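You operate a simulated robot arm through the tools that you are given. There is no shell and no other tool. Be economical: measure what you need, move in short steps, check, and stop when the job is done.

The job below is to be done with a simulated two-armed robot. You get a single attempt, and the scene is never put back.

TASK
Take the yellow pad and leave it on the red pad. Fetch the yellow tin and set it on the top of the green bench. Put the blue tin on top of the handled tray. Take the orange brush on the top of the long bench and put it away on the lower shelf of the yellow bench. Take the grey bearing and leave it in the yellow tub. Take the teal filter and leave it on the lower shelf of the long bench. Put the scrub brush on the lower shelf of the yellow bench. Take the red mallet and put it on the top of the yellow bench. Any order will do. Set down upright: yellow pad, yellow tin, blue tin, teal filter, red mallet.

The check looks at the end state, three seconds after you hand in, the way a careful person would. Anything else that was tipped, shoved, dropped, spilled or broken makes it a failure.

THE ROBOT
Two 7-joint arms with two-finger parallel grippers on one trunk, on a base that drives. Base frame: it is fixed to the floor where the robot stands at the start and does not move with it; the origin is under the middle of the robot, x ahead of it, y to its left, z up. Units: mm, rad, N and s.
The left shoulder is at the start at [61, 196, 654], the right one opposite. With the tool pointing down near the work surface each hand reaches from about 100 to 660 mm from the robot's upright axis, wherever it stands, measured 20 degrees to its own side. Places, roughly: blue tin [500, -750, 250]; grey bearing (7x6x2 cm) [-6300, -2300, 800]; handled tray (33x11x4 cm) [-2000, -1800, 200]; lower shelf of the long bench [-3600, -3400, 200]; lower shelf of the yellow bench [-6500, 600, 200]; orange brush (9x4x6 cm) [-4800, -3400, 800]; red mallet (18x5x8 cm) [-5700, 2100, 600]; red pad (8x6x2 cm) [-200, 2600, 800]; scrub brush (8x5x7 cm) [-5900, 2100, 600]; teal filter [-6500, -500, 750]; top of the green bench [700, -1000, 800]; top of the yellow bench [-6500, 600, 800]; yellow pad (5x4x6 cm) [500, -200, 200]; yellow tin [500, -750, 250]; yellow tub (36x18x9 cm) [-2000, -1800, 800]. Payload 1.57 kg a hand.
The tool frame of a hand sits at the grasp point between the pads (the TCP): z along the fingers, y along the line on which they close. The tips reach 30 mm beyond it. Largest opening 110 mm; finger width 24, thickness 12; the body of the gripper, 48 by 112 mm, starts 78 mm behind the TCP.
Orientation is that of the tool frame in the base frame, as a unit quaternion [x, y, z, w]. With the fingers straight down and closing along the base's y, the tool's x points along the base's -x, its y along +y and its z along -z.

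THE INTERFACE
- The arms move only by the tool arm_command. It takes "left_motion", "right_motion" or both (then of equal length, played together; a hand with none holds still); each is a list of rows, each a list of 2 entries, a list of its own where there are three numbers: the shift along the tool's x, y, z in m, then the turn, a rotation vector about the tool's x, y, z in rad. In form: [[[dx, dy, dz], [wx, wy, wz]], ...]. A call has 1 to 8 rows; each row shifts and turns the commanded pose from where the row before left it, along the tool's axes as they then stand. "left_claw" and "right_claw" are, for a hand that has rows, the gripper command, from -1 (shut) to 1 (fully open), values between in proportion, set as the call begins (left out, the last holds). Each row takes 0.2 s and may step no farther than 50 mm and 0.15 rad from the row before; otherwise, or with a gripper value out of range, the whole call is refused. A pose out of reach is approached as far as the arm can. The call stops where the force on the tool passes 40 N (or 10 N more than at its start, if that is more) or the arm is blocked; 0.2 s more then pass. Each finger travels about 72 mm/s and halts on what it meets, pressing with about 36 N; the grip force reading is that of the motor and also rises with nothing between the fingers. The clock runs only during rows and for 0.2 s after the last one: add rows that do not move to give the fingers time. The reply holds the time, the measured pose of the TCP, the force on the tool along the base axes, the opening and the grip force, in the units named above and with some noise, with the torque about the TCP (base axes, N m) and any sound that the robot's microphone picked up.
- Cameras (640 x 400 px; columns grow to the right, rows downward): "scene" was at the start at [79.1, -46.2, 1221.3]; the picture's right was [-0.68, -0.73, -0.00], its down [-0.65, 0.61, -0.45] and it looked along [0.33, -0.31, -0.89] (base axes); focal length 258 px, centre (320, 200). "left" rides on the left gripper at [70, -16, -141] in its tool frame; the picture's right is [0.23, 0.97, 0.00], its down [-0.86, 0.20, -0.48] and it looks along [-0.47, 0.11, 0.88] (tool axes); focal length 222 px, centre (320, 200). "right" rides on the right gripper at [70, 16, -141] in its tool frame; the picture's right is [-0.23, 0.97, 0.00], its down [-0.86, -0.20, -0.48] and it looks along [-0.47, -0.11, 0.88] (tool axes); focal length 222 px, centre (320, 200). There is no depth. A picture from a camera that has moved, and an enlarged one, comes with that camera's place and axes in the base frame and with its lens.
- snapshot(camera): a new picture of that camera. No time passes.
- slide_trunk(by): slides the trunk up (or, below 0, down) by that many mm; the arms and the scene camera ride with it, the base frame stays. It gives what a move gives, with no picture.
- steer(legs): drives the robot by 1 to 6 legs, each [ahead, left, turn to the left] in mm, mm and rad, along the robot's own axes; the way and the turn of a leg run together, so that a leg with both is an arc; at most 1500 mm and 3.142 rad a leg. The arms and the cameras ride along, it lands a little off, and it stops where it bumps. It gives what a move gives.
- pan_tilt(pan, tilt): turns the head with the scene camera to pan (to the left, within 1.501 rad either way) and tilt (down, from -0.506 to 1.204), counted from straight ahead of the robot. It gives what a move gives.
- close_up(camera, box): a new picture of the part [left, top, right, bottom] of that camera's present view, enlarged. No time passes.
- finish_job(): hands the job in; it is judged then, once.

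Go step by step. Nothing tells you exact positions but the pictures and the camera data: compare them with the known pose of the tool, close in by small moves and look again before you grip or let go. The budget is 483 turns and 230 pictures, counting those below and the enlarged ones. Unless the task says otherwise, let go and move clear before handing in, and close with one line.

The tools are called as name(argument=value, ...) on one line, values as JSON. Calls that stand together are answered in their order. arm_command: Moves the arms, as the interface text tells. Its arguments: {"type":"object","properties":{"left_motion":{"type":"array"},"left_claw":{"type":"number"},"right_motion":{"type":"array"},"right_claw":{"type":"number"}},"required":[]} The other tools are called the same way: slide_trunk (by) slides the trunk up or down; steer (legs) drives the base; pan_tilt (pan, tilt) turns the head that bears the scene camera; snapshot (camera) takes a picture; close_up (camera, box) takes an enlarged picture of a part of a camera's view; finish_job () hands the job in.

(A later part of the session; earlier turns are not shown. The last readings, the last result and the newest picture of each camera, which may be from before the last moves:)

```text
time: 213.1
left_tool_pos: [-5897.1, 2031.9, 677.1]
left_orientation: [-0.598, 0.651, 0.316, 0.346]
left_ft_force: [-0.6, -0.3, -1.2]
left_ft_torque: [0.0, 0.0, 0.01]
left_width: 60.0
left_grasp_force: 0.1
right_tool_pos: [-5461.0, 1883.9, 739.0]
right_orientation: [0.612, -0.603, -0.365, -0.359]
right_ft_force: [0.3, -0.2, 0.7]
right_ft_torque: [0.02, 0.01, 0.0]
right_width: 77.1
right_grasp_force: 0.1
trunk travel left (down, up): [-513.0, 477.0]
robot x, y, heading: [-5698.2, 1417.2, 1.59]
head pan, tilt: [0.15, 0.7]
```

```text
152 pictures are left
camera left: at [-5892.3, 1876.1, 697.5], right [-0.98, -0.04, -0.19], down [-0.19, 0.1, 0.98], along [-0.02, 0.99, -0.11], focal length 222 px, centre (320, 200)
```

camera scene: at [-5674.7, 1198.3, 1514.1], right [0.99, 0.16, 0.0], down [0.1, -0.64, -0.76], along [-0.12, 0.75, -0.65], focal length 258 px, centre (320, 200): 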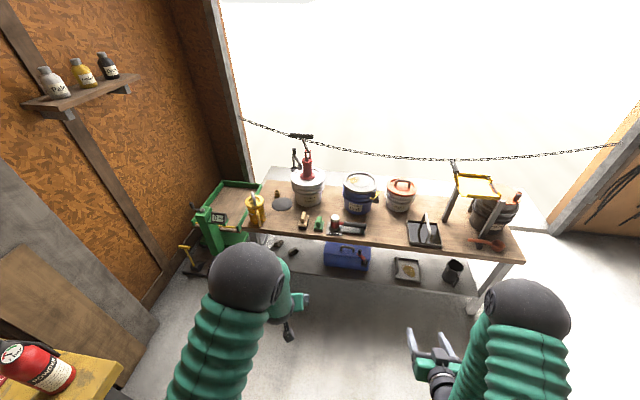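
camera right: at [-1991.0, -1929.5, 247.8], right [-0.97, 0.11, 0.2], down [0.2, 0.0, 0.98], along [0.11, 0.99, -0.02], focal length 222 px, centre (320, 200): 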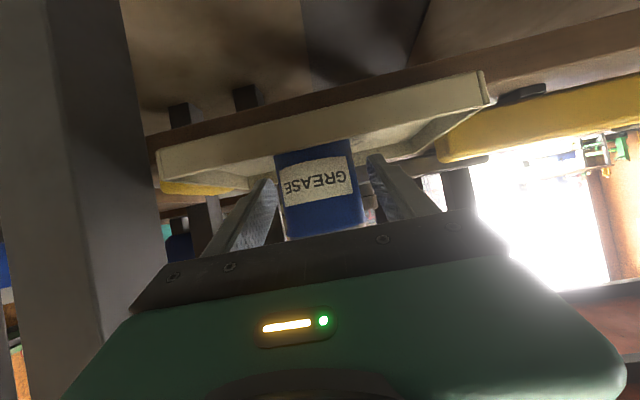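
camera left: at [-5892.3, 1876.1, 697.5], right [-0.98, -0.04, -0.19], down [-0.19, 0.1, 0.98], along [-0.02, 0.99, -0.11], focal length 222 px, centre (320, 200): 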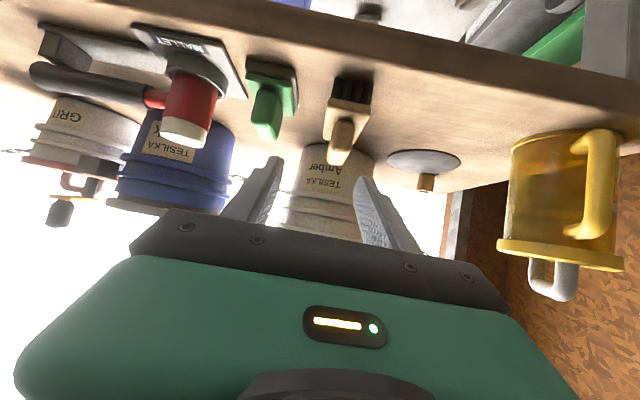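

Knob now located at ≈[-5907,2095,615], table ≈568. Moving in to straddle it.

arm_command(left_motion=[[[0.0, 0.0155, 0.0], [0, 0, 0]], [[0.0044, 0, 0.0275], [0, 0, 0]], [[0.0044, 0, 0.0275], [0, 0, 0]]])

snapshot(camera="left")

```text
time: 213.9
left_tool_pos: [-5907.9, 2074.1, 639.0]
left_orientation: [-0.597, 0.65, 0.316, 0.347]
left_ft_force: [0.2, -0.5, 1.0]
left_ft_torque: [-0.03, 0.01, 0.02]
left_width: 59.7
left_grasp_force: 0.1
right_tool_pos: [-5461.2, 1882.7, 737.7]
right_orientation: [0.612, -0.603, -0.365, -0.36]
right_ft_force: [0.5, -0.7, 0.4]
right_ft_torque: [0.01, 0.01, 0.0]
right_width: 76.9
right_grasp_force: 0.0
trunk travel left (down, up): [-513.0, 477.0]
robot x, y, heading: [-5691.2, 1417.2, 1.59]
head pan, tilt: [0.15, 0.7]
```

```text
151 pictures are left
camera left: at [-5904.9, 1918.6, 659.4], right [-0.98, -0.04, -0.19], down [-0.19, 0.1, 0.98], along [-0.02, 0.99, -0.11], focal length 222 px, centre (320, 200)
```

left: 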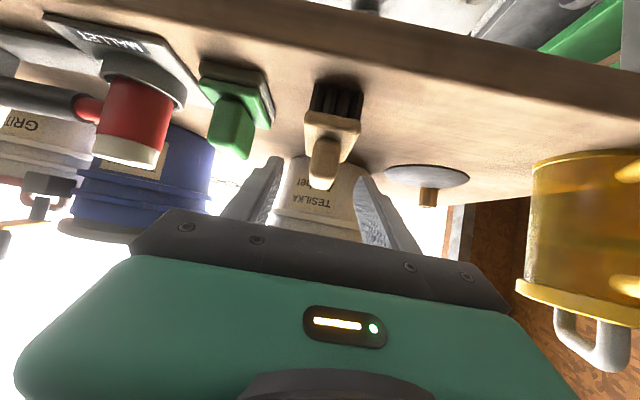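

Continuing the last bit toward the knob, then a look.

arm_command(left_motion=[[[0.005, -0.0015, 0.0141], [0, 0, 0]], [[0.005, -0.0015, 0.0141], [0, 0, 0]]])

snapshot(camera="left")

close_up(camera="scene", box=[240, 230, 360, 305])

```text
time: 214.5
left_tool_pos: [-5904.1, 2091.5, 616.2]
left_orientation: [-0.597, 0.65, 0.317, 0.347]
left_ft_force: [0.1, -0.1, 0.6]
left_ft_torque: [0.0, -0.03, 0.03]
left_width: 60.1
left_grasp_force: 0.0
right_tool_pos: [-5462.0, 1883.0, 739.1]
right_orientation: [0.611, -0.603, -0.365, -0.36]
right_ft_force: [0.4, 0.3, -1.2]
right_ft_torque: [-0.03, -0.02, -0.03]
right_width: 76.8
right_grasp_force: 0.1
trunk travel left (down, up): [-513.0, 477.0]
robot x, y, heading: [-5696.3, 1417.6, 1.586]
head pan, tilt: [0.15, 0.7]
```

```text
150 pictures are left
camera left: at [-5900.7, 1936.0, 636.3], right [-0.98, -0.04, -0.19], down [-0.19, 0.1, 0.98], along [-0.02, 0.99, -0.1], focal length 222 px, centre (320, 200)
```

left: 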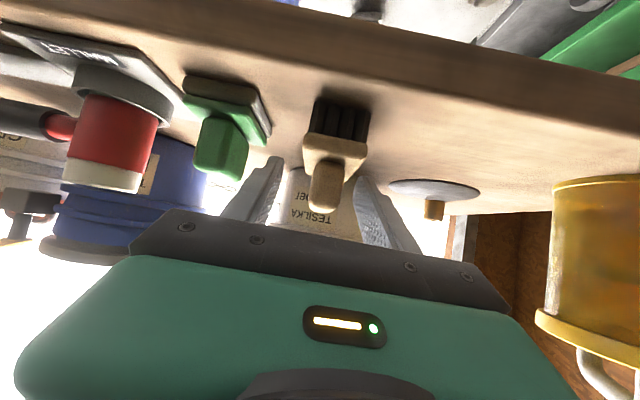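

```text
5.33 times, centred on (300, 268) of scene
camera zoom: at [-5709.5, 1534.1, 1514.1], right [0.99, 0.16, 0.0], down [0.1, -0.64, -0.76], along [-0.12, 0.75, -0.65], focal length 1379 px, centre (427, -160)
```

zoom: 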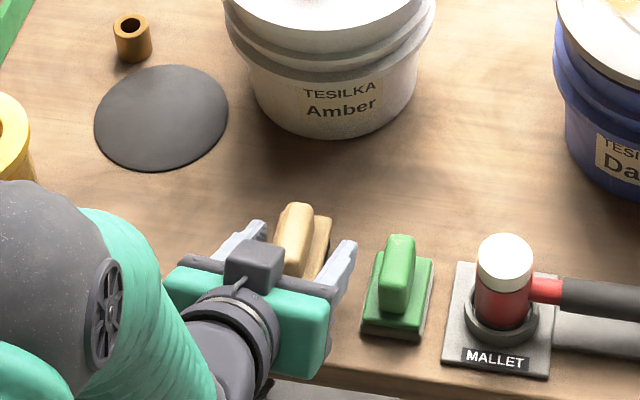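

The fingertips straddle the knob; advancing 20 mm more and closing.

arm_command(left_motion=[[[-0.0115, 0, 0.017], [0, 0, 0]]])

arm_command(left_motion=[[[0, 0, 0], [0, 0, 0]], [[0, 0, 0], [0, 0, 0]], [[0, 0, 0], [0, 0, 0]]], left_claw=-1)

snapshot(camera="left")

close_up(camera="scene", box=[240, 230, 360, 305])

```text
time: 214.9
left_tool_pos: [-5903.3, 2111.4, 616.1]
left_orientation: [-0.598, 0.65, 0.316, 0.346]
left_ft_force: [-0.9, 0.8, 0.9]
left_ft_torque: [0.01, 0.0, -0.02]
left_width: 59.9
left_grasp_force: 0.1
right_tool_pos: [-5461.6, 1884.3, 739.4]
right_orientation: [0.612, -0.603, -0.364, -0.36]
right_ft_force: [-0.3, 0.1, -0.4]
right_ft_torque: [-0.02, -0.03, -0.02]
right_width: 76.9
right_grasp_force: 0.0
trunk travel left (down, up): [-513.0, 477.0]
robot x, y, heading: [-5695.3, 1412.7, 1.581]
head pan, tilt: [0.15, 0.7]
```

```text
time: 215.7
left_tool_pos: [-5902.0, 2111.7, 616.5]
left_orientation: [-0.597, 0.651, 0.316, 0.347]
left_ft_force: [0.6, 0.9, 0.0]
left_ft_torque: [0.03, 0.01, 0.01]
left_width: 40.9
left_grasp_force: 36.1
right_tool_pos: [-5460.2, 1883.1, 738.8]
right_orientation: [0.612, -0.603, -0.365, -0.359]
right_ft_force: [-0.3, -0.4, 0.7]
right_ft_torque: [0.02, 0.0, -0.01]
right_width: 76.9
right_grasp_force: 0.1
trunk travel left (down, up): [-513.0, 477.0]
robot x, y, heading: [-5696.0, 1412.6, 1.588]
head pan, tilt: [0.15, 0.7]
```

```text
148 pictures are left
camera left: at [-5899.1, 1955.4, 636.5], right [-0.98, -0.04, -0.19], down [-0.19, 0.1, 0.98], along [-0.02, 0.99, -0.1], focal length 222 px, centre (320, 200)
```

left: 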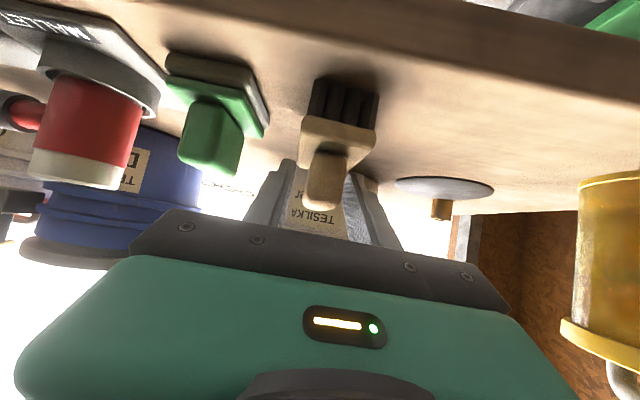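

```text
5.33 times, centred on (300, 268) of scene
camera zoom: at [-5709.3, 1533.8, 1514.1], right [0.99, 0.16, 0.0], down [0.1, -0.64, -0.76], along [-0.12, 0.75, -0.65], focal length 1379 px, centre (427, -160)
```

zoom: 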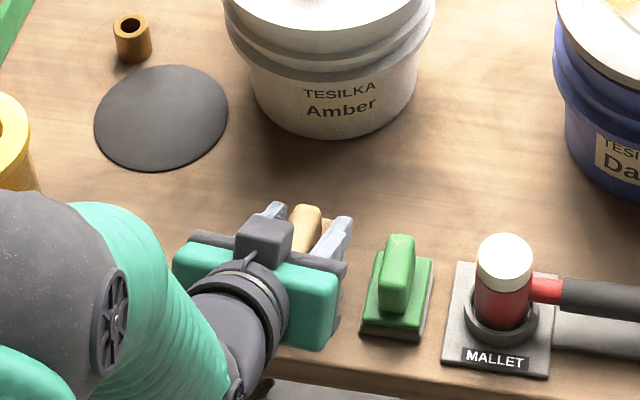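

Gripped at 41 mm (on the brush's base block). Lifting and checking.

slide_trunk(by=90)

snapshot(camera="left")

```text
time: 216.9
left_tool_pos: [-5901.8, 2112.0, 705.1]
left_orientation: [-0.598, 0.65, 0.317, 0.347]
left_ft_force: [-0.9, -0.3, -0.6]
left_ft_torque: [0.0, 0.01, -0.04]
left_width: 41.1
left_grasp_force: 36.5
right_tool_pos: [-5461.3, 1883.4, 829.1]
right_orientation: [0.612, -0.603, -0.365, -0.36]
right_ft_force: [0.2, -0.2, -0.7]
right_ft_torque: [0.02, 0.02, 0.0]
right_width: 77.2
right_grasp_force: 0.0
trunk travel left (down, up): [-603.0, 387.0]
robot x, y, heading: [-5695.4, 1418.5, 1.584]
head pan, tilt: [0.15, 0.7]
```

```text
146 pictures are left
camera left: at [-5899.3, 1955.7, 726.1], right [-0.98, -0.04, -0.19], down [-0.19, 0.1, 0.98], along [-0.02, 0.99, -0.11], focal length 222 px, centre (320, 200)
```

left: 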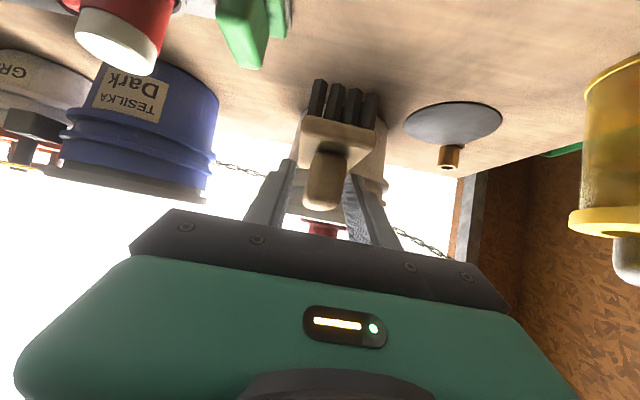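

Scrub brush lifted. I'll deliver it first: back away, turn to the yellow bench, and lower.

steer(legs=[[-500, -450, 0], [0, 0, 1.553]])

slide_trunk(by=-390)

pan_tilt(pan=0.2, tilt=0.7)

snapshot(camera="scene")

snapshot(camera="left")

```text
time: 224.4
left_tool_pos: [-5942.7, 744.3, 705.7]
left_orientation: [0.881, -0.054, -0.468, -0.03]
left_ft_force: [-0.1, -0.3, -0.4]
left_ft_torque: [0.0, -0.02, 0.02]
left_width: 41.1
left_grasp_force: 36.5
right_tool_pos: [-5698.5, 1176.8, 828.6]
right_orientation: [0.859, -0.01, -0.512, -0.006]
right_ft_force: [-0.3, -0.1, 0.4]
right_ft_torque: [0.02, -0.02, 0.03]
right_width: 77.0
right_grasp_force: 0.3
trunk travel left (down, up): [-603.0, 387.0]
robot x, y, heading: [-5239.9, 928.8, 3.114]
head pan, tilt: [0.15, 0.7]
```

```text
time: 228.2
left_tool_pos: [-5940.8, 745.5, 316.5]
left_orientation: [0.88, -0.053, -0.47, -0.03]
left_ft_force: [-0.8, 0.2, -0.9]
left_ft_torque: [-0.03, -0.01, -0.02]
left_width: 41.2
left_grasp_force: 36.3
right_tool_pos: [-5696.1, 1175.8, 440.0]
right_orientation: [0.859, -0.009, -0.513, -0.005]
right_ft_force: [-0.6, -0.4, -0.5]
right_ft_torque: [-0.02, -0.02, -0.01]
right_width: 77.0
right_grasp_force: 0.0
trunk travel left (down, up): [-213.0, 777.0]
robot x, y, heading: [-5239.5, 921.9, 3.116]
head pan, tilt: [0.15, 0.7]
```

```text
time: 228.8
left_tool_pos: [-5940.6, 745.1, 317.3]
left_orientation: [0.881, -0.054, -0.469, -0.03]
left_ft_force: [0.2, -0.3, -0.8]
left_ft_torque: [-0.02, -0.03, -0.01]
left_width: 41.0
left_grasp_force: 36.1
right_tool_pos: [-5696.2, 1177.8, 440.3]
right_orientation: [0.859, -0.009, -0.512, -0.005]
right_ft_force: [0.5, -0.1, -0.4]
right_ft_torque: [-0.01, 0.04, 0.0]
right_width: 76.9
right_grasp_force: 0.0
trunk travel left (down, up): [-213.0, 777.0]
robot x, y, heading: [-5242.2, 924.3, 3.116]
head pan, tilt: [0.201, 0.7]
```

```text
145 pictures are left
camera scene: at [-5356.4, 909.7, 1214.0], right [-0.18, 0.98, 0.0], down [0.64, 0.11, -0.76], along [-0.75, -0.13, -0.65], focal length 258 px, centre (320, 200)
```

scene: 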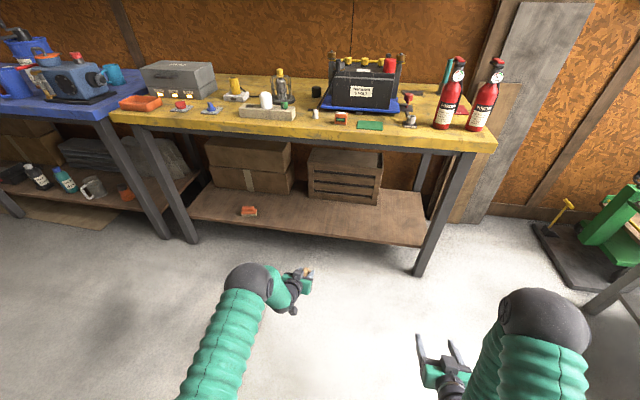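

```text
144 pictures are left
camera left: at [-5783.9, 742.1, 337.2], right [0.01, -0.98, -0.19], down [-0.1, -0.19, 0.98], along [-0.99, 0.01, -0.1], focal length 222 px, centre (320, 200)
```

left: 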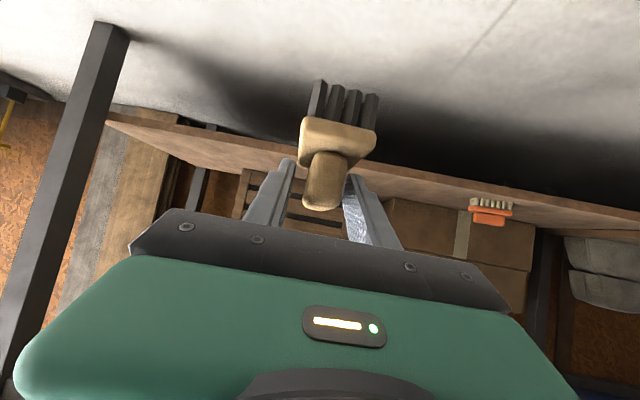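

Path clear. Driving in over the shelf.

steer(legs=[[405, 50, 0.02]])

slide_trunk(by=-55)

snapshot(camera="left")

```text
time: 231.3
left_tool_pos: [-6345.0, 689.8, 315.6]
left_orientation: [0.881, -0.048, -0.47, -0.028]
left_ft_force: [0.7, -1.0, -0.9]
left_ft_torque: [0.0, 0.0, 0.0]
left_width: 41.1
left_grasp_force: 35.8
right_tool_pos: [-6107.0, 1126.1, 438.7]
right_orientation: [0.858, -0.004, -0.513, -0.002]
right_ft_force: [0.3, -0.3, -0.2]
right_ft_torque: [0.01, -0.02, 0.02]
right_width: 76.7
right_grasp_force: 0.0
trunk travel left (down, up): [-213.0, 777.0]
robot x, y, heading: [-5646.7, 878.4, 3.129]
head pan, tilt: [0.201, 0.7]
```

```text
time: 232.3
left_tool_pos: [-6344.7, 689.9, 264.5]
left_orientation: [0.881, -0.047, -0.47, -0.026]
left_ft_force: [0.1, -0.1, -1.1]
left_ft_torque: [-0.01, 0.02, 0.01]
left_width: 40.8
left_grasp_force: 36.0
right_tool_pos: [-6106.1, 1125.7, 386.2]
right_orientation: [0.858, -0.003, -0.514, -0.002]
right_ft_force: [1.3, -0.6, 0.5]
right_ft_torque: [0.01, -0.02, -0.03]
right_width: 76.9
right_grasp_force: 0.1
trunk travel left (down, up): [-158.0, 832.0]
robot x, y, heading: [-5651.4, 878.2, 3.134]
head pan, tilt: [0.201, 0.7]
```

```text
143 pictures are left
camera left: at [-6187.2, 689.8, 283.4], right [0.02, -0.98, -0.19], down [-0.1, -0.19, 0.98], along [-0.99, 0.0, -0.1], focal length 222 px, centre (320, 200)
```

left: 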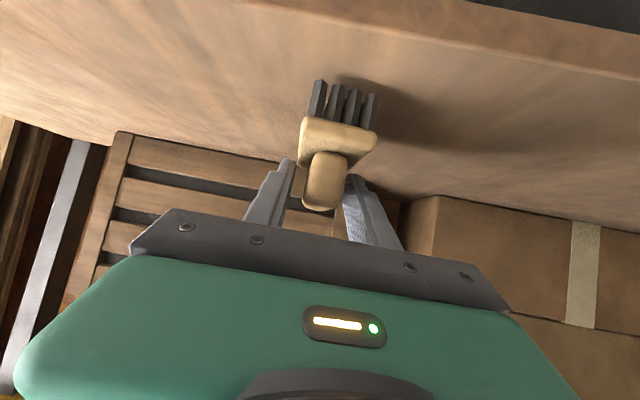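

Over the shelf. Lowering in small steps.

arm_command(left_motion=[[[0.0033, 0, 0.0022], [0, 0, 0]], [[0.0033, 0, 0.0022], [0, 0, 0]]])

arm_command(left_motion=[[[0.0025, 0, 0.0017], [0, 0, 0]], [[0.0025, 0, 0.0017], [0, 0, 0]]])

arm_command(left_motion=[[[0.0025, 0, 0.0017], [0, 0, 0]], [[0.0016, 0, 0.0011], [0, 0, 0]]])

```text
time: 232.9
left_tool_pos: [-6346.2, 689.2, 255.3]
left_orientation: [0.881, -0.047, -0.471, -0.027]
left_ft_force: [-0.5, -0.5, 3.2]
left_ft_torque: [-0.05, -0.16, -0.03]
left_width: 41.0
left_grasp_force: 35.8
right_tool_pos: [-6106.6, 1126.8, 386.5]
right_orientation: [0.858, -0.004, -0.513, -0.002]
right_ft_force: [0.3, -1.0, 0.3]
right_ft_torque: [0.0, -0.03, -0.03]
right_width: 77.0
right_grasp_force: 0.0
trunk travel left (down, up): [-158.0, 832.0]
robot x, y, heading: [-5648.1, 879.0, 3.135]
head pan, tilt: [0.201, 0.7]
```

```text
time: 233.5
left_tool_pos: [-6346.6, 690.4, 256.3]
left_orientation: [0.878, -0.047, -0.475, -0.025]
left_ft_force: [10.0, -4.6, 29.7]
left_ft_torque: [-0.12, -0.21, 0.04]
left_width: 40.8
left_grasp_force: 36.0
right_tool_pos: [-6105.9, 1125.4, 388.8]
right_orientation: [0.857, -0.004, -0.515, -0.002]
right_ft_force: [-0.2, 0.1, 0.2]
right_ft_torque: [-0.02, 0.02, 0.01]
right_width: 77.3
right_grasp_force: 0.0
trunk travel left (down, up): [-158.0, 832.0]
robot x, y, heading: [-5647.1, 878.1, 3.131]
head pan, tilt: [0.201, 0.7]
```

```text
time: 234.1
left_tool_pos: [-6347.3, 689.6, 252.7]
left_orientation: [0.878, -0.048, -0.476, -0.026]
left_ft_force: [1.8, -4.7, 36.0]
left_ft_torque: [-0.07, 0.55, 0.06]
left_width: 41.2
left_grasp_force: 35.6
right_tool_pos: [-6103.6, 1125.9, 387.4]
right_orientation: [0.856, -0.003, -0.516, 0.0]
right_ft_force: [0.6, -0.6, -0.7]
right_ft_torque: [0.02, 0.01, 0.01]
right_width: 77.0
right_grasp_force: 0.1
trunk travel left (down, up): [-158.0, 832.0]
robot x, y, heading: [-5647.0, 879.8, 3.13]
head pan, tilt: [0.201, 0.7]
```

Contact. Easing off 5 mm and opening.

arm_command(left_motion=[[[-0.0041, 0, -0.0028], [0, 0, 0]], [[0, 0, 0], [0, 0, 0]]])

arm_command(left_motion=[[[0, 0, 0], [0, 0, 0]], [[0, 0, 0], [0, 0, 0]], [[0, 0, 0], [0, 0, 0]]], left_claw=0.3)

snapshot(camera="left")

```text
time: 234.7
left_tool_pos: [-6345.6, 690.9, 253.5]
left_orientation: [0.879, -0.048, -0.473, -0.027]
left_ft_force: [-8.8, -0.7, 19.5]
left_ft_torque: [0.02, 1.05, 0.04]
left_width: 41.2
left_grasp_force: 36.2
right_tool_pos: [-6104.5, 1126.3, 386.3]
right_orientation: [0.858, -0.004, -0.514, -0.002]
right_ft_force: [0.1, -0.6, -0.1]
right_ft_torque: [0.0, -0.01, -0.01]
right_width: 77.0
right_grasp_force: 0.0
trunk travel left (down, up): [-158.0, 832.0]
robot x, y, heading: [-5650.2, 881.1, 3.134]
head pan, tilt: [0.201, 0.7]
```

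```text
time: 235.5
left_tool_pos: [-6343.7, 689.5, 249.2]
left_orientation: [0.881, -0.047, -0.47, -0.026]
left_ft_force: [0.0, -0.1, 0.4]
left_ft_torque: [0.01, -0.01, 0.02]
left_width: 71.2
left_grasp_force: 0.0
right_tool_pos: [-6106.0, 1126.5, 385.5]
right_orientation: [0.858, -0.003, -0.513, -0.002]
right_ft_force: [-0.6, 0.2, -0.4]
right_ft_torque: [-0.01, -0.02, 0.01]
right_width: 76.7
right_grasp_force: 0.1
trunk travel left (down, up): [-158.0, 832.0]
robot x, y, heading: [-5645.7, 879.2, 3.133]
head pan, tilt: [0.201, 0.7]
```

```text
142 pictures are left
camera left: at [-6187.3, 689.7, 268.8], right [0.02, -0.98, -0.19], down [-0.1, -0.19, 0.98], along [-0.99, 0.0, -0.1], focal length 222 px, centre (320, 200)
```

left: 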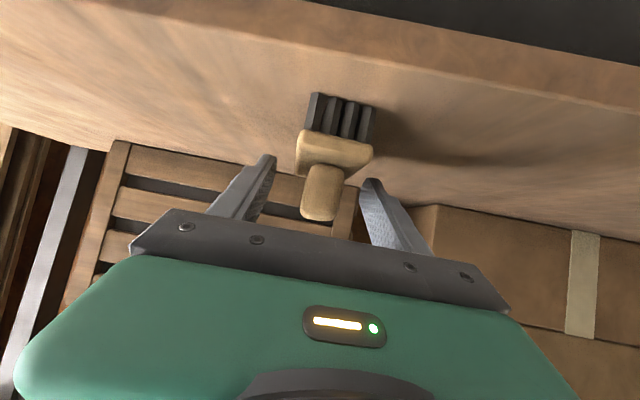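

The scrub brush stands on the shelf. Retracting, backing out, and reorienting the left hand to point down with a quarter turn for the mallet.

arm_command(left_motion=[[[0, 0, -0.045], [0, 0, 0]], [[0, 0, -0.045], [0, 0, 0]], [[0, 0, -0.045], [0, 0, 0]]])

steer(legs=[[-450, 0, 0]])

slide_trunk(by=400)

arm_command(left_motion=[[[0, 0, 0], [0, 0.122, 0]], [[0, 0, 0], [0, 0.122, 0]], [[0, 0, 0], [0, 0.122, 0]], [[0, 0, 0], [0, 0.122, 0]], [[0, 0, 0], [0, 0.122, 0]], [[0, 0, 0], [0, 0.122, 0]], [[0, 0, 0], [0, 0.122, 0]], [[0, 0, 0], [0, 0.122, 0]]])

arm_command(left_motion=[[[0, 0, 0], [0, 0, 0.131]], [[0, 0, 0], [0, 0, 0.131]], [[0, 0, 0], [0, 0, 0.131]], [[0, 0, 0], [0, 0, 0.131]], [[0, 0, 0], [0, 0, 0.131]], [[0, 0, 0], [0, 0, 0.131]], [[0, 0, 0], [0, 0, 0.131]], [[0, 0, 0], [0, 0, 0.131]]])

```text
time: 236.3
left_tool_pos: [-6233.6, 678.8, 324.5]
left_orientation: [0.881, -0.047, -0.47, -0.027]
left_ft_force: [0.4, 0.8, -0.6]
left_ft_torque: [0.04, 0.0, -0.02]
left_width: 71.5
left_grasp_force: 0.1
right_tool_pos: [-6105.5, 1126.3, 385.8]
right_orientation: [0.858, -0.004, -0.514, -0.003]
right_ft_force: [0.2, 0.2, -0.5]
right_ft_torque: [0.02, -0.02, 0.03]
right_width: 77.2
right_grasp_force: 0.0
trunk travel left (down, up): [-158.0, 832.0]
robot x, y, heading: [-5647.0, 880.8, 3.129]
head pan, tilt: [0.201, 0.7]
```

```text
time: 239.0
left_tool_pos: [-5789.4, 673.4, 324.9]
left_orientation: [0.881, -0.047, -0.47, -0.027]
left_ft_force: [0.5, 0.6, -0.6]
left_ft_torque: [-0.01, -0.04, 0.01]
left_width: 71.8
left_grasp_force: 0.0
right_tool_pos: [-5661.1, 1121.4, 385.5]
right_orientation: [0.858, -0.003, -0.513, -0.002]
right_ft_force: [0.4, -0.6, -0.6]
right_ft_torque: [0.01, -0.01, -0.01]
right_width: 76.9
right_grasp_force: 0.1
trunk travel left (down, up): [-158.0, 832.0]
robot x, y, heading: [-5197.9, 875.2, 3.137]
head pan, tilt: [0.201, 0.7]
```

```text
time: 242.8
left_tool_pos: [-5788.2, 674.2, 724.8]
left_orientation: [0.881, -0.048, -0.47, -0.027]
left_ft_force: [-0.3, 0.2, -0.5]
left_ft_torque: [0.04, 0.0, -0.01]
left_width: 71.7
left_grasp_force: 0.0
right_tool_pos: [-5660.1, 1121.3, 785.4]
right_orientation: [0.857, -0.003, -0.515, -0.002]
right_ft_force: [0.2, 0.6, 0.6]
right_ft_torque: [0.0, 0.0, -0.01]
right_width: 77.1
right_grasp_force: 0.0
trunk travel left (down, up): [-558.0, 432.0]
robot x, y, heading: [-5202.1, 874.9, 3.139]
head pan, tilt: [0.201, 0.7]
```

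```text
time: 244.6
left_tool_pos: [-5789.3, 674.6, 724.7]
left_orientation: [0.999, -0.053, -0.003, -0.002]
left_ft_force: [-0.2, 0.4, 0.1]
left_ft_torque: [0.02, -0.02, -0.02]
left_width: 71.7
left_grasp_force: 0.1
right_tool_pos: [-5661.1, 1122.1, 785.5]
right_orientation: [0.858, -0.003, -0.514, -0.002]
right_ft_force: [0.1, -0.1, -0.1]
right_ft_torque: [0.0, 0.01, -0.05]
right_width: 76.9
right_grasp_force: 0.0
trunk travel left (down, up): [-558.0, 432.0]
robot x, y, heading: [-5204.8, 876.3, 3.139]
head pan, tilt: [0.201, 0.7]
```

```text
time: 246.4
left_tool_pos: [-5789.9, 673.4, 725.0]
left_orientation: [0.837, -0.547, -0.003, 0.001]
left_ft_force: [1.2, 0.5, 0.4]
left_ft_torque: [0.0, -0.01, -0.01]
left_width: 71.4
left_grasp_force: 0.1
right_tool_pos: [-5661.0, 1121.9, 786.1]
right_orientation: [0.858, -0.003, -0.514, -0.002]
right_ft_force: [0.2, -0.2, 0.2]
right_ft_torque: [-0.02, 0.01, 0.01]
right_width: 77.0
right_grasp_force: 0.1
trunk travel left (down, up): [-558.0, 432.0]
robot x, y, heading: [-5203.5, 870.4, 3.129]
head pan, tilt: [0.201, 0.7]
```

Finishing the quarter turn, then driving to face the mallet.

arm_command(left_motion=[[[0, 0, 0], [0, 0, 0.105]], [[0, 0, 0], [0, 0, 0.105]], [[0, 0, 0], [0, 0, 0.105]], [[0, 0, 0], [0, 0, 0.105]]], left_claw=1)

steer(legs=[[0, 0, -1.56], [530, 345, 0]])

pan_tilt(pan=0.15, tilt=0.8)

snapshot(camera="left")

snapshot(camera="scene")

```text
time: 247.4
left_tool_pos: [-5789.8, 673.9, 724.4]
left_orientation: [-0.704, 0.71, 0.003, 0.001]
left_ft_force: [0.1, -0.1, -0.5]
left_ft_torque: [-0.03, 0.0, 0.02]
left_width: 109.9
left_grasp_force: 0.1
right_tool_pos: [-5660.9, 1122.4, 785.8]
right_orientation: [0.858, -0.003, -0.514, -0.002]
right_ft_force: [-0.4, -0.6, 0.0]
right_ft_torque: [0.03, 0.0, -0.01]
right_width: 76.9
right_grasp_force: 0.1
trunk travel left (down, up): [-558.0, 432.0]
robot x, y, heading: [-5201.1, 874.8, 3.132]
head pan, tilt: [0.201, 0.7]
```

```text
time: 254.8
left_tool_pos: [-5761.4, 1998.1, 725.5]
left_orientation: [-0.006, 1.0, 0.002, 0.001]
left_ft_force: [0.0, 1.0, 0.9]
left_ft_torque: [-0.02, -0.01, -0.01]
left_width: 109.9
left_grasp_force: 0.1
right_tool_pos: [-5310.6, 1876.9, 785.4]
right_orientation: [0.61, -0.603, -0.366, -0.361]
right_ft_force: [0.8, -0.7, 0.2]
right_ft_torque: [-0.01, 0.02, 0.02]
right_width: 76.9
right_grasp_force: 0.0
trunk travel left (down, up): [-558.0, 432.0]
robot x, y, heading: [-5546.5, 1416.5, 1.58]
head pan, tilt: [0.201, 0.7]
```

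```text
time: 255.5
left_tool_pos: [-5760.1, 1996.0, 726.2]
left_orientation: [-0.006, 1.0, 0.003, 0.002]
left_ft_force: [-0.4, -0.4, 0.0]
left_ft_torque: [0.01, 0.0, 0.01]
left_width: 109.9
left_grasp_force: 0.0
right_tool_pos: [-5311.3, 1875.2, 786.0]
right_orientation: [0.609, -0.603, -0.367, -0.363]
right_ft_force: [-0.3, 0.3, -1.3]
right_ft_torque: [0.05, -0.02, 0.01]
right_width: 77.1
right_grasp_force: 0.1
trunk travel left (down, up): [-558.0, 432.0]
robot x, y, heading: [-5544.1, 1414.5, 1.58]
head pan, tilt: [0.15, 0.799]
```

```text
141 pictures are left
camera left: at [-5830.5, 1978.5, 866.0], right [-0.24, 0.97, 0.01], down [0.85, 0.21, 0.48], along [0.47, 0.12, -0.88], focal length 222 px, centre (320, 200)
```

left: 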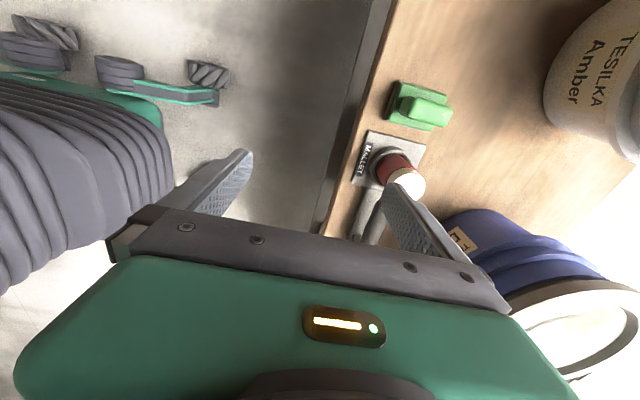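

```text
140 pictures are left
camera scene: at [-5559.6, 1526.6, 1550.8], right [0.99, 0.16, 0.0], down [0.11, -0.71, -0.7], along [-0.11, 0.69, -0.72], focal length 258 px, centre (320, 200)
```

scene: 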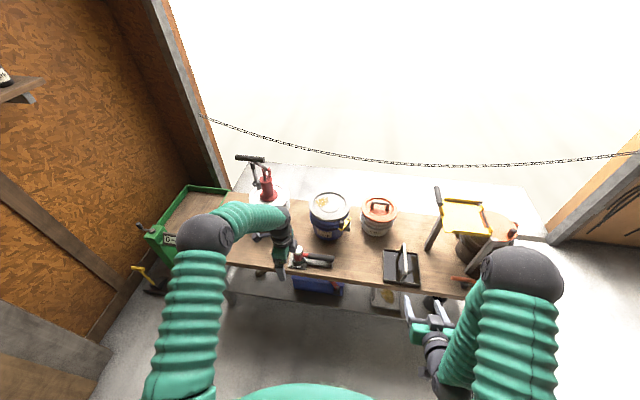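

The mallet head is at ≈[-5756,2092], top z≈655. Centring over it.

arm_command(left_motion=[[[-0.0025, 0.048, 0], [0, 0, 0]], [[-0.0025, 0.048, 0], [0, 0, 0]]])

snapshot(camera="left")

```text
time: 256.1
left_tool_pos: [-5757.6, 2094.0, 727.0]
left_orientation: [-0.004, 1.0, 0.001, 0.0]
left_ft_force: [-1.7, 0.7, 2.4]
left_ft_torque: [-0.07, -0.03, -0.02]
left_width: 109.9
left_grasp_force: 0.2
right_tool_pos: [-5310.3, 1877.2, 785.6]
right_orientation: [0.609, -0.604, -0.365, -0.362]
right_ft_force: [-0.2, 0.3, 0.6]
right_ft_torque: [-0.07, 0.0, 0.02]
right_width: 76.7
right_grasp_force: 0.0
trunk travel left (down, up): [-558.0, 432.0]
robot x, y, heading: [-5545.8, 1414.0, 1.578]
head pan, tilt: [0.15, 0.799]
```

```text
139 pictures are left
camera left: at [-5827.7, 2077.5, 867.0], right [-0.24, 0.97, 0.0], down [0.85, 0.21, 0.48], along [0.47, 0.11, -0.88], focal length 222 px, centre (320, 200)
```

left: 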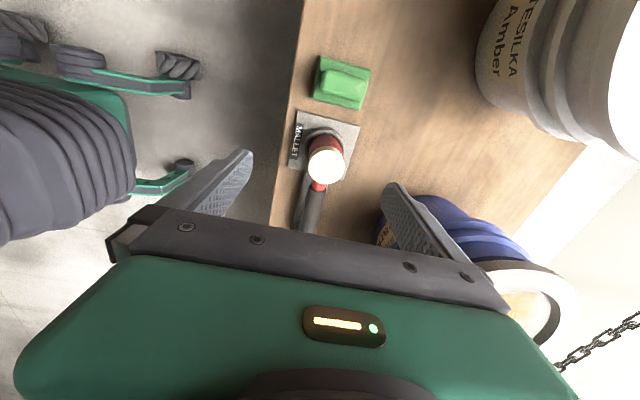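

Fine-adjusting by a few mm, narrowing the opening, and descending onto the head.

arm_command(left_motion=[[[-0.005, 0.004, 0.0], [0, 0, 0]], [[0, 0, 0.03], [0, 0, 0]], [[0, 0, 0.03], [0, 0, 0]]], left_claw=0.45)

snapshot(camera="left")

```text
time: 256.9
left_tool_pos: [-5753.5, 2080.1, 671.9]
left_orientation: [-0.007, 1.0, 0.005, 0.001]
left_ft_force: [0.3, -0.9, 4.3]
left_ft_torque: [0.15, 0.01, 0.0]
left_width: 79.2
left_grasp_force: 0.1
left hand out of reach, approached as far as the arm can: row 1, 2, 3
right_tool_pos: [-5311.6, 1874.6, 786.9]
right_orientation: [0.609, -0.603, -0.366, -0.362]
right_ft_force: [-0.3, -0.4, -0.7]
right_ft_torque: [-0.02, -0.01, 0.02]
right_width: 77.1
right_grasp_force: 0.0
trunk travel left (down, up): [-558.0, 432.0]
robot x, y, heading: [-5552.9, 1414.2, 1.577]
head pan, tilt: [0.15, 0.799]
```

```text
138 pictures are left
camera left: at [-5823.4, 2062.5, 811.6], right [-0.24, 0.97, 0.01], down [0.85, 0.21, 0.48], along [0.47, 0.12, -0.88], focal length 222 px, centre (320, 200)
```

left: 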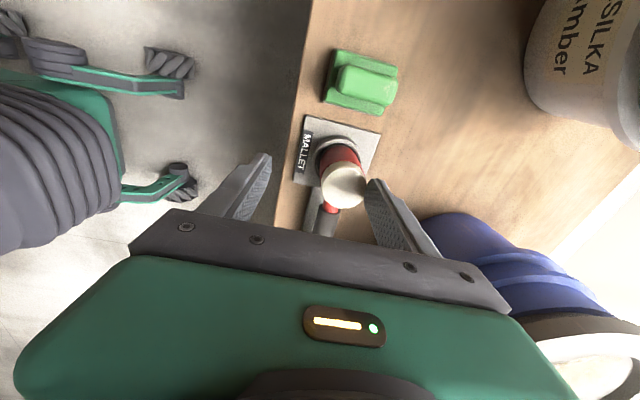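

The arm hit its reach limit. Rising again, then bringing the robot 80 mm closer.

arm_command(left_motion=[[[0, 0, -0.03], [0, 0, 0]], [[0, 0, -0.03], [0, 0, 0]]], left_claw=1)

steer(legs=[[85, 0, 0]])

snapshot(camera="left")

```text
time: 257.5
left_tool_pos: [-5752.9, 2079.9, 730.3]
left_orientation: [-0.005, 1.0, 0.003, 0.001]
left_ft_force: [-0.5, -0.4, 0.6]
left_ft_torque: [0.02, -0.02, 0.02]
left_width: 110.1
left_grasp_force: 0.0
right_tool_pos: [-5311.0, 1874.4, 787.5]
right_orientation: [0.609, -0.603, -0.366, -0.363]
right_ft_force: [0.0, 0.3, -0.1]
right_ft_torque: [0.01, 0.02, -0.06]
right_width: 76.9
right_grasp_force: 0.0
trunk travel left (down, up): [-558.0, 432.0]
robot x, y, heading: [-5548.5, 1411.1, 1.578]
head pan, tilt: [0.15, 0.799]
```

```text
time: 258.6
left_tool_pos: [-5755.5, 2167.6, 729.1]
left_orientation: [-0.006, 1.0, 0.003, 0.002]
left_ft_force: [-0.1, 0.9, -1.1]
left_ft_torque: [-0.02, -0.05, 0.01]
left_width: 110.2
left_grasp_force: 0.0
right_tool_pos: [-5311.8, 1962.3, 787.1]
right_orientation: [0.61, -0.603, -0.366, -0.361]
right_ft_force: [0.4, -0.4, -0.6]
right_ft_torque: [0.02, -0.01, 0.0]
right_width: 76.9
right_grasp_force: 0.0
trunk travel left (down, up): [-558.0, 432.0]
robot x, y, heading: [-5548.2, 1501.0, 1.582]
head pan, tilt: [0.15, 0.799]
```

```text
137 pictures are left
camera left: at [-5824.9, 2150.0, 869.1], right [-0.24, 0.97, 0.0], down [0.85, 0.21, 0.48], along [0.47, 0.12, -0.88], focal length 222 px, centre (320, 200)
```

left: 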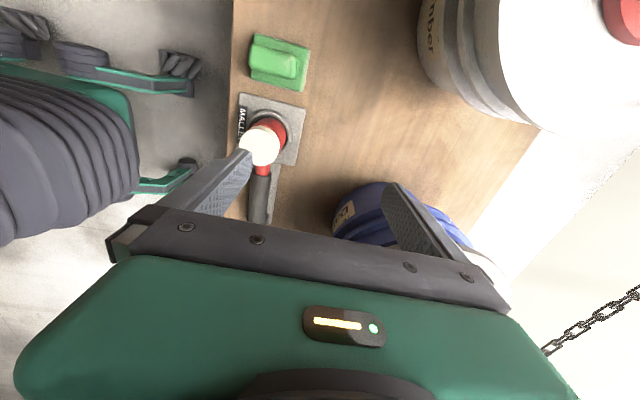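

Combining views: mallet head at ≈[-5748,2105], top z≈630. Centring over it and descending part way.

arm_command(left_motion=[[[-0.0037, -0.031, 0], [0, 0, 0]], [[-0.0037, -0.031, 0], [0, 0, 0]], [[0, 0, 0.03], [0, 0, 0]], [[0, 0, 0.03], [0, 0, 0]]])

snapshot(camera="left")

```text
time: 259.6
left_tool_pos: [-5746.3, 2105.8, 671.2]
left_orientation: [-0.006, 1.0, 0.005, 0.001]
left_ft_force: [0.3, 0.1, -0.3]
left_ft_torque: [-0.01, 0.02, -0.01]
left_width: 110.0
left_grasp_force: 0.1
right_tool_pos: [-5312.6, 1961.4, 787.8]
right_orientation: [0.61, -0.603, -0.366, -0.362]
right_ft_force: [0.8, -0.3, 1.0]
right_ft_torque: [-0.03, 0.01, 0.0]
right_width: 77.0
right_grasp_force: 0.0
trunk travel left (down, up): [-558.0, 432.0]
robot x, y, heading: [-5549.5, 1501.1, 1.579]
head pan, tilt: [0.15, 0.799]
```

```text
136 pictures are left
camera left: at [-5816.1, 2087.3, 810.4], right [-0.24, 0.97, 0.01], down [0.85, 0.21, 0.48], along [0.47, 0.12, -0.88], focal length 222 px, centre (320, 200)
```

left: 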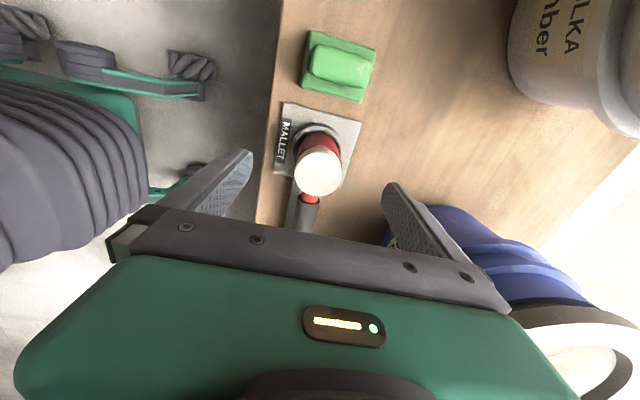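

Centred. Descending and closing.

arm_command(left_motion=[[[0, -0.001, 0.027], [0, 0, 0]], [[0, -0.001, 0.027], [0, 0, 0]]], left_claw=0.5)

snapshot(camera="left")

```text
time: 260.2
left_tool_pos: [-5744.8, 2103.4, 616.1]
left_orientation: [-0.006, 1.0, 0.005, 0.001]
left_ft_force: [-0.9, 0.0, -0.7]
left_ft_torque: [-0.01, 0.03, -0.01]
left_width: 82.5
left_grasp_force: 0.1
right_tool_pos: [-5312.3, 1961.2, 787.7]
right_orientation: [0.61, -0.602, -0.367, -0.362]
right_ft_force: [0.5, -0.3, -0.5]
right_ft_torque: [0.03, -0.02, 0.0]
right_width: 77.1
right_grasp_force: 0.0
trunk travel left (down, up): [-558.0, 432.0]
robot x, y, heading: [-5550.6, 1498.8, 1.58]
head pan, tilt: [0.15, 0.799]
```

```text
135 pictures are left
camera left: at [-5815.1, 2086.4, 756.5], right [-0.24, 0.97, 0.01], down [0.85, 0.21, 0.48], along [0.47, 0.12, -0.88], focal length 222 px, centre (320, 200)
```

left: 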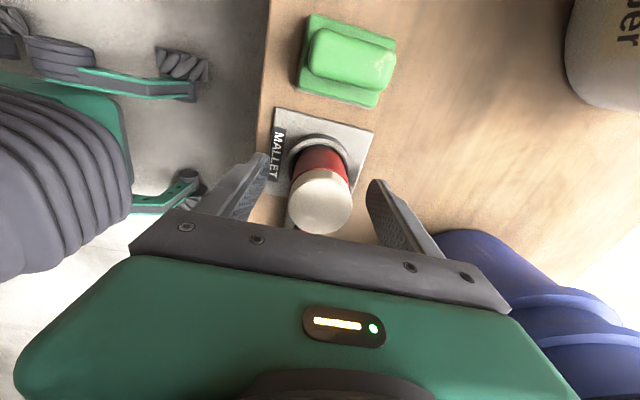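

Head is between the fingers. Raising 6 mm to clear the rest's ring and closing.

arm_command(left_motion=[[[0, 0, -0.006], [0, 0, 0]]])

arm_command(left_motion=[[[0, 0, 0], [0, 0, 0]], [[0, 0, 0], [0, 0, 0]], [[0, 0, 0], [0, 0, 0]]], left_claw=-1)

arm_command(left_motion=[[[0, 0, -0.02], [0, 0, 0]], [[0, 0, -0.03], [0, 0, 0]], [[0, 0, -0.03], [0, 0, 0]]])

snapshot(camera="left")

```text
time: 260.6
left_tool_pos: [-5746.0, 2105.1, 621.6]
left_orientation: [-0.005, 1.0, 0.004, 0.001]
left_ft_force: [0.3, -0.4, 0.9]
left_ft_torque: [0.01, 0.02, -0.04]
left_width: 82.5
left_grasp_force: 0.1
right_tool_pos: [-5311.2, 1961.2, 787.6]
right_orientation: [0.609, -0.603, -0.366, -0.362]
right_ft_force: [-0.4, 0.6, 0.3]
right_ft_torque: [0.04, 0.01, -0.02]
right_width: 76.8
right_grasp_force: 0.1
trunk travel left (down, up): [-558.0, 432.0]
robot x, y, heading: [-5550.0, 1496.8, 1.582]
head pan, tilt: [0.15, 0.799]
```

```text
time: 261.4
left_tool_pos: [-5744.7, 2103.2, 621.4]
left_orientation: [-0.006, 1.0, 0.003, 0.001]
left_ft_force: [-0.3, -1.6, -0.2]
left_ft_torque: [-0.19, 0.07, 0.03]
left_width: 40.5
left_grasp_force: 36.7
right_tool_pos: [-5312.2, 1961.3, 786.8]
right_orientation: [0.61, -0.602, -0.366, -0.362]
right_ft_force: [0.0, 0.4, -0.8]
right_ft_torque: [0.01, 0.0, 0.04]
right_width: 77.1
right_grasp_force: 0.1
trunk travel left (down, up): [-558.0, 432.0]
robot x, y, heading: [-5549.6, 1500.4, 1.58]
head pan, tilt: [0.15, 0.799]
```

```text
time: 262.2
left_tool_pos: [-5746.2, 2101.3, 702.9]
left_orientation: [-0.007, 1.0, 0.003, 0.001]
left_ft_force: [-0.1, 0.8, -3.9]
left_ft_torque: [0.02, 0.06, 0.02]
left_width: 40.6
left_grasp_force: 36.4
right_tool_pos: [-5312.7, 1960.5, 788.3]
right_orientation: [0.609, -0.602, -0.367, -0.362]
right_ft_force: [0.3, 0.0, -1.1]
right_ft_torque: [0.03, 0.01, -0.04]
right_width: 76.9
right_grasp_force: 0.0
trunk travel left (down, up): [-558.0, 432.0]
robot x, y, heading: [-5549.1, 1497.5, 1.58]
head pan, tilt: [0.15, 0.799]
```

```text
134 pictures are left
camera left: at [-5815.0, 2085.2, 843.0], right [-0.24, 0.97, 0.01], down [0.85, 0.21, 0.48], along [0.47, 0.12, -0.88], focal length 222 px, centre (320, 200)
```

left: 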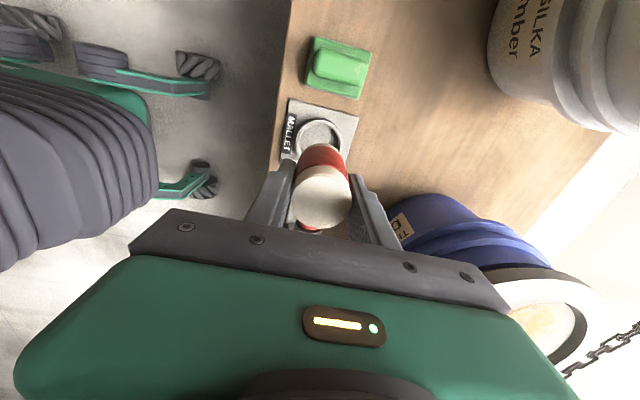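

Mallet lifted clean from its rest. Raising, backing off, turning to the yellow bench and viewing its top.

slide_trunk(by=270)

steer(legs=[[-600, -400, 0], [0, 0, 1.56]])

pan_tilt(pan=0.2, tilt=0.7)

snapshot(camera="scene")

```text
time: 264.9
left_tool_pos: [-5745.8, 2104.5, 972.0]
left_orientation: [-0.006, 1.0, 0.004, 0.002]
left_ft_force: [0.7, -0.5, -3.7]
left_ft_torque: [0.0, 0.05, 0.01]
left_width: 40.5
left_grasp_force: 35.7
right_tool_pos: [-5312.9, 1962.0, 1057.7]
right_orientation: [0.61, -0.603, -0.366, -0.361]
right_ft_force: [-0.9, 0.1, 0.2]
right_ft_torque: [0.0, -0.03, -0.01]
right_width: 77.1
right_grasp_force: 0.1
trunk travel left (down, up): [-828.0, 162.0]
robot x, y, heading: [-5550.7, 1500.6, 1.578]
head pan, tilt: [0.15, 0.799]
```

```text
time: 272.6
left_tool_pos: [-5751.4, 722.0, 971.9]
left_orientation: [-0.701, 0.713, 0.003, -0.001]
left_ft_force: [-1.2, -0.4, -3.7]
left_ft_torque: [-0.03, 0.02, 0.03]
left_width: 40.2
left_grasp_force: 36.4
right_tool_pos: [-5597.8, 1149.7, 1056.6]
right_orientation: [0.857, -0.008, -0.515, -0.005]
right_ft_force: [-0.1, 0.3, -0.3]
right_ft_torque: [0.03, -0.05, -0.02]
right_width: 77.0
right_grasp_force: 0.2
trunk travel left (down, up): [-828.0, 162.0]
robot x, y, heading: [-5140.5, 903.8, 3.125]
head pan, tilt: [0.15, 0.799]
```

```text
time: 273.3
left_tool_pos: [-5748.9, 721.6, 974.0]
left_orientation: [-0.701, 0.713, 0.004, -0.002]
left_ft_force: [0.0, 0.0, -3.9]
left_ft_torque: [-0.04, 0.01, 0.01]
left_width: 40.6
left_grasp_force: 36.3
right_tool_pos: [-5595.4, 1149.4, 1058.3]
right_orientation: [0.856, -0.007, -0.517, -0.004]
right_ft_force: [-0.3, 0.5, 0.2]
right_ft_torque: [0.02, 0.01, 0.0]
right_width: 77.2
right_grasp_force: 0.1
trunk travel left (down, up): [-828.0, 162.0]
robot x, y, heading: [-5142.8, 898.8, 3.123]
head pan, tilt: [0.201, 0.7]
```

```text
133 pictures are left
camera scene: at [-5261.2, 885.3, 1828.9], right [-0.18, 0.98, 0.0], down [0.64, 0.12, -0.76], along [-0.75, -0.14, -0.65], focal length 258 px, centre (320, 200)
```

scene: 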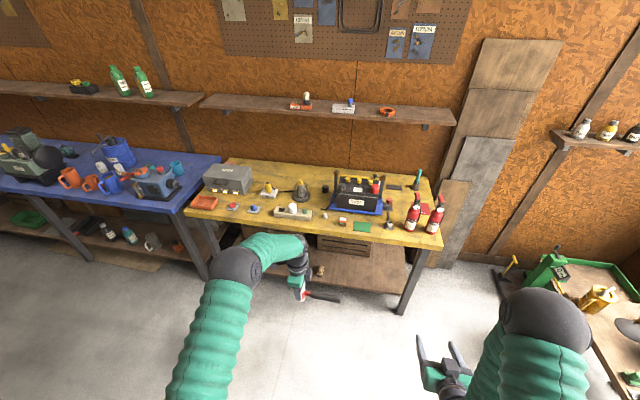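

close_up(camera="scene", box=[180, 150, 350, 256])

close_up(camera="scene", box=[290, 150, 460, 256])

```text
3.76 times, centred on (265, 203) of scene
camera zoom: at [-5261.2, 885.3, 1828.9], right [-0.18, 0.98, 0.0], down [0.64, 0.12, -0.76], along [-0.75, -0.14, -0.65], focal length 973 px, centre (527, 189)
```

zoom: 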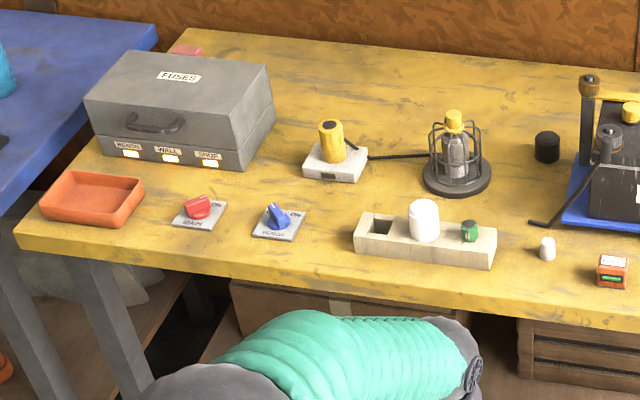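

```text
3.76 times, centred on (375, 203) of scene
camera zoom: at [-5261.2, 885.3, 1828.9], right [-0.18, 0.98, 0.0], down [0.64, 0.12, -0.76], along [-0.75, -0.14, -0.65], focal length 973 px, centre (113, 189)
```

zoom: 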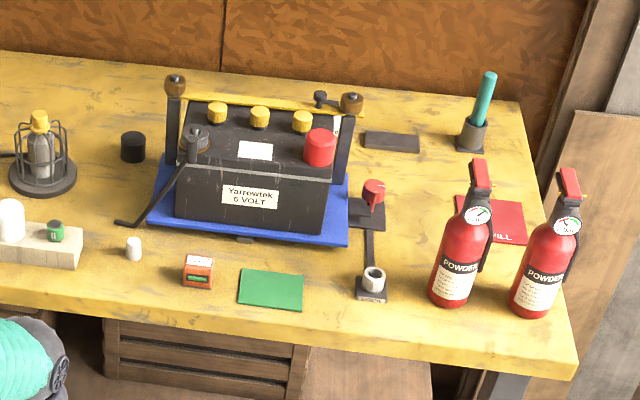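

Free band on the yellow bench: x≈-6385…-6290, y≈340…600 (in front of the lamps, behind the white block). I'll set the mallet head at ≈[-6338,375], handle toward +y.

steer(legs=[[480, 346, 0.015]])

snapshot(camera="left")

pan_tilt(pan=0.2, tilt=0.9)

snapshot(camera="scene")

```text
time: 276.6
left_tool_pos: [-6225.1, 363.5, 974.4]
left_orientation: [0.711, -0.704, -0.005, 0.002]
left_ft_force: [0.3, 0.5, -3.9]
left_ft_torque: [-0.02, -0.02, -0.01]
left_width: 40.4
left_grasp_force: 35.8
right_tool_pos: [-6080.8, 796.3, 1059.3]
right_orientation: [0.856, 0.002, -0.517, 0.002]
right_ft_force: [0.3, -0.4, 0.4]
right_ft_torque: [-0.03, 0.03, 0.01]
right_width: 77.1
right_grasp_force: 0.2
trunk travel left (down, up): [-828.0, 162.0]
robot x, y, heading: [-5625.0, 556.3, -3.134]
head pan, tilt: [0.201, 0.7]
```

```text
130 pictures are left
camera left: at [-6206.9, 294.1, 1114.8], right [-0.97, -0.24, 0.01], down [-0.2, 0.85, 0.48], along [-0.12, 0.47, -0.88], focal length 222 px, centre (320, 200)
```

left: 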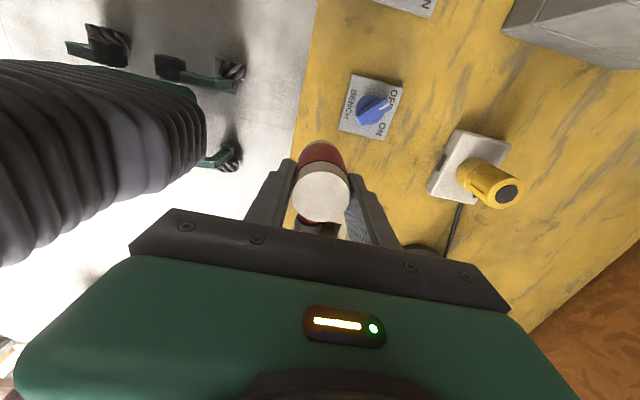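

```text
time: 277.4
left_tool_pos: [-6225.6, 362.7, 974.6]
left_orientation: [0.71, -0.704, -0.006, 0.002]
left_ft_force: [0.8, -0.3, -3.6]
left_ft_torque: [-0.05, 0.02, -0.03]
left_width: 40.2
left_grasp_force: 35.9
right_tool_pos: [-6081.0, 795.2, 1059.2]
right_orientation: [0.857, 0.003, -0.516, 0.002]
right_ft_force: [-0.1, -0.1, 0.6]
right_ft_torque: [-0.01, -0.02, 0.02]
right_width: 77.0
right_grasp_force: 0.0
trunk travel left (down, up): [-828.0, 162.0]
robot x, y, heading: [-5625.9, 552.5, -3.135]
head pan, tilt: [0.201, 0.901]
```

```text
129 pictures are left
camera scene: at [-5731.9, 539.9, 1812.9], right [-0.2, 0.98, 0.0], down [0.77, 0.16, -0.62], along [-0.61, -0.13, -0.79], focal length 258 px, centre (320, 200)
```

scene: 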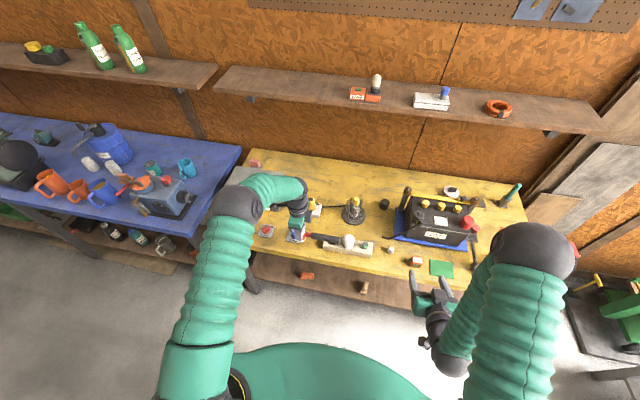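

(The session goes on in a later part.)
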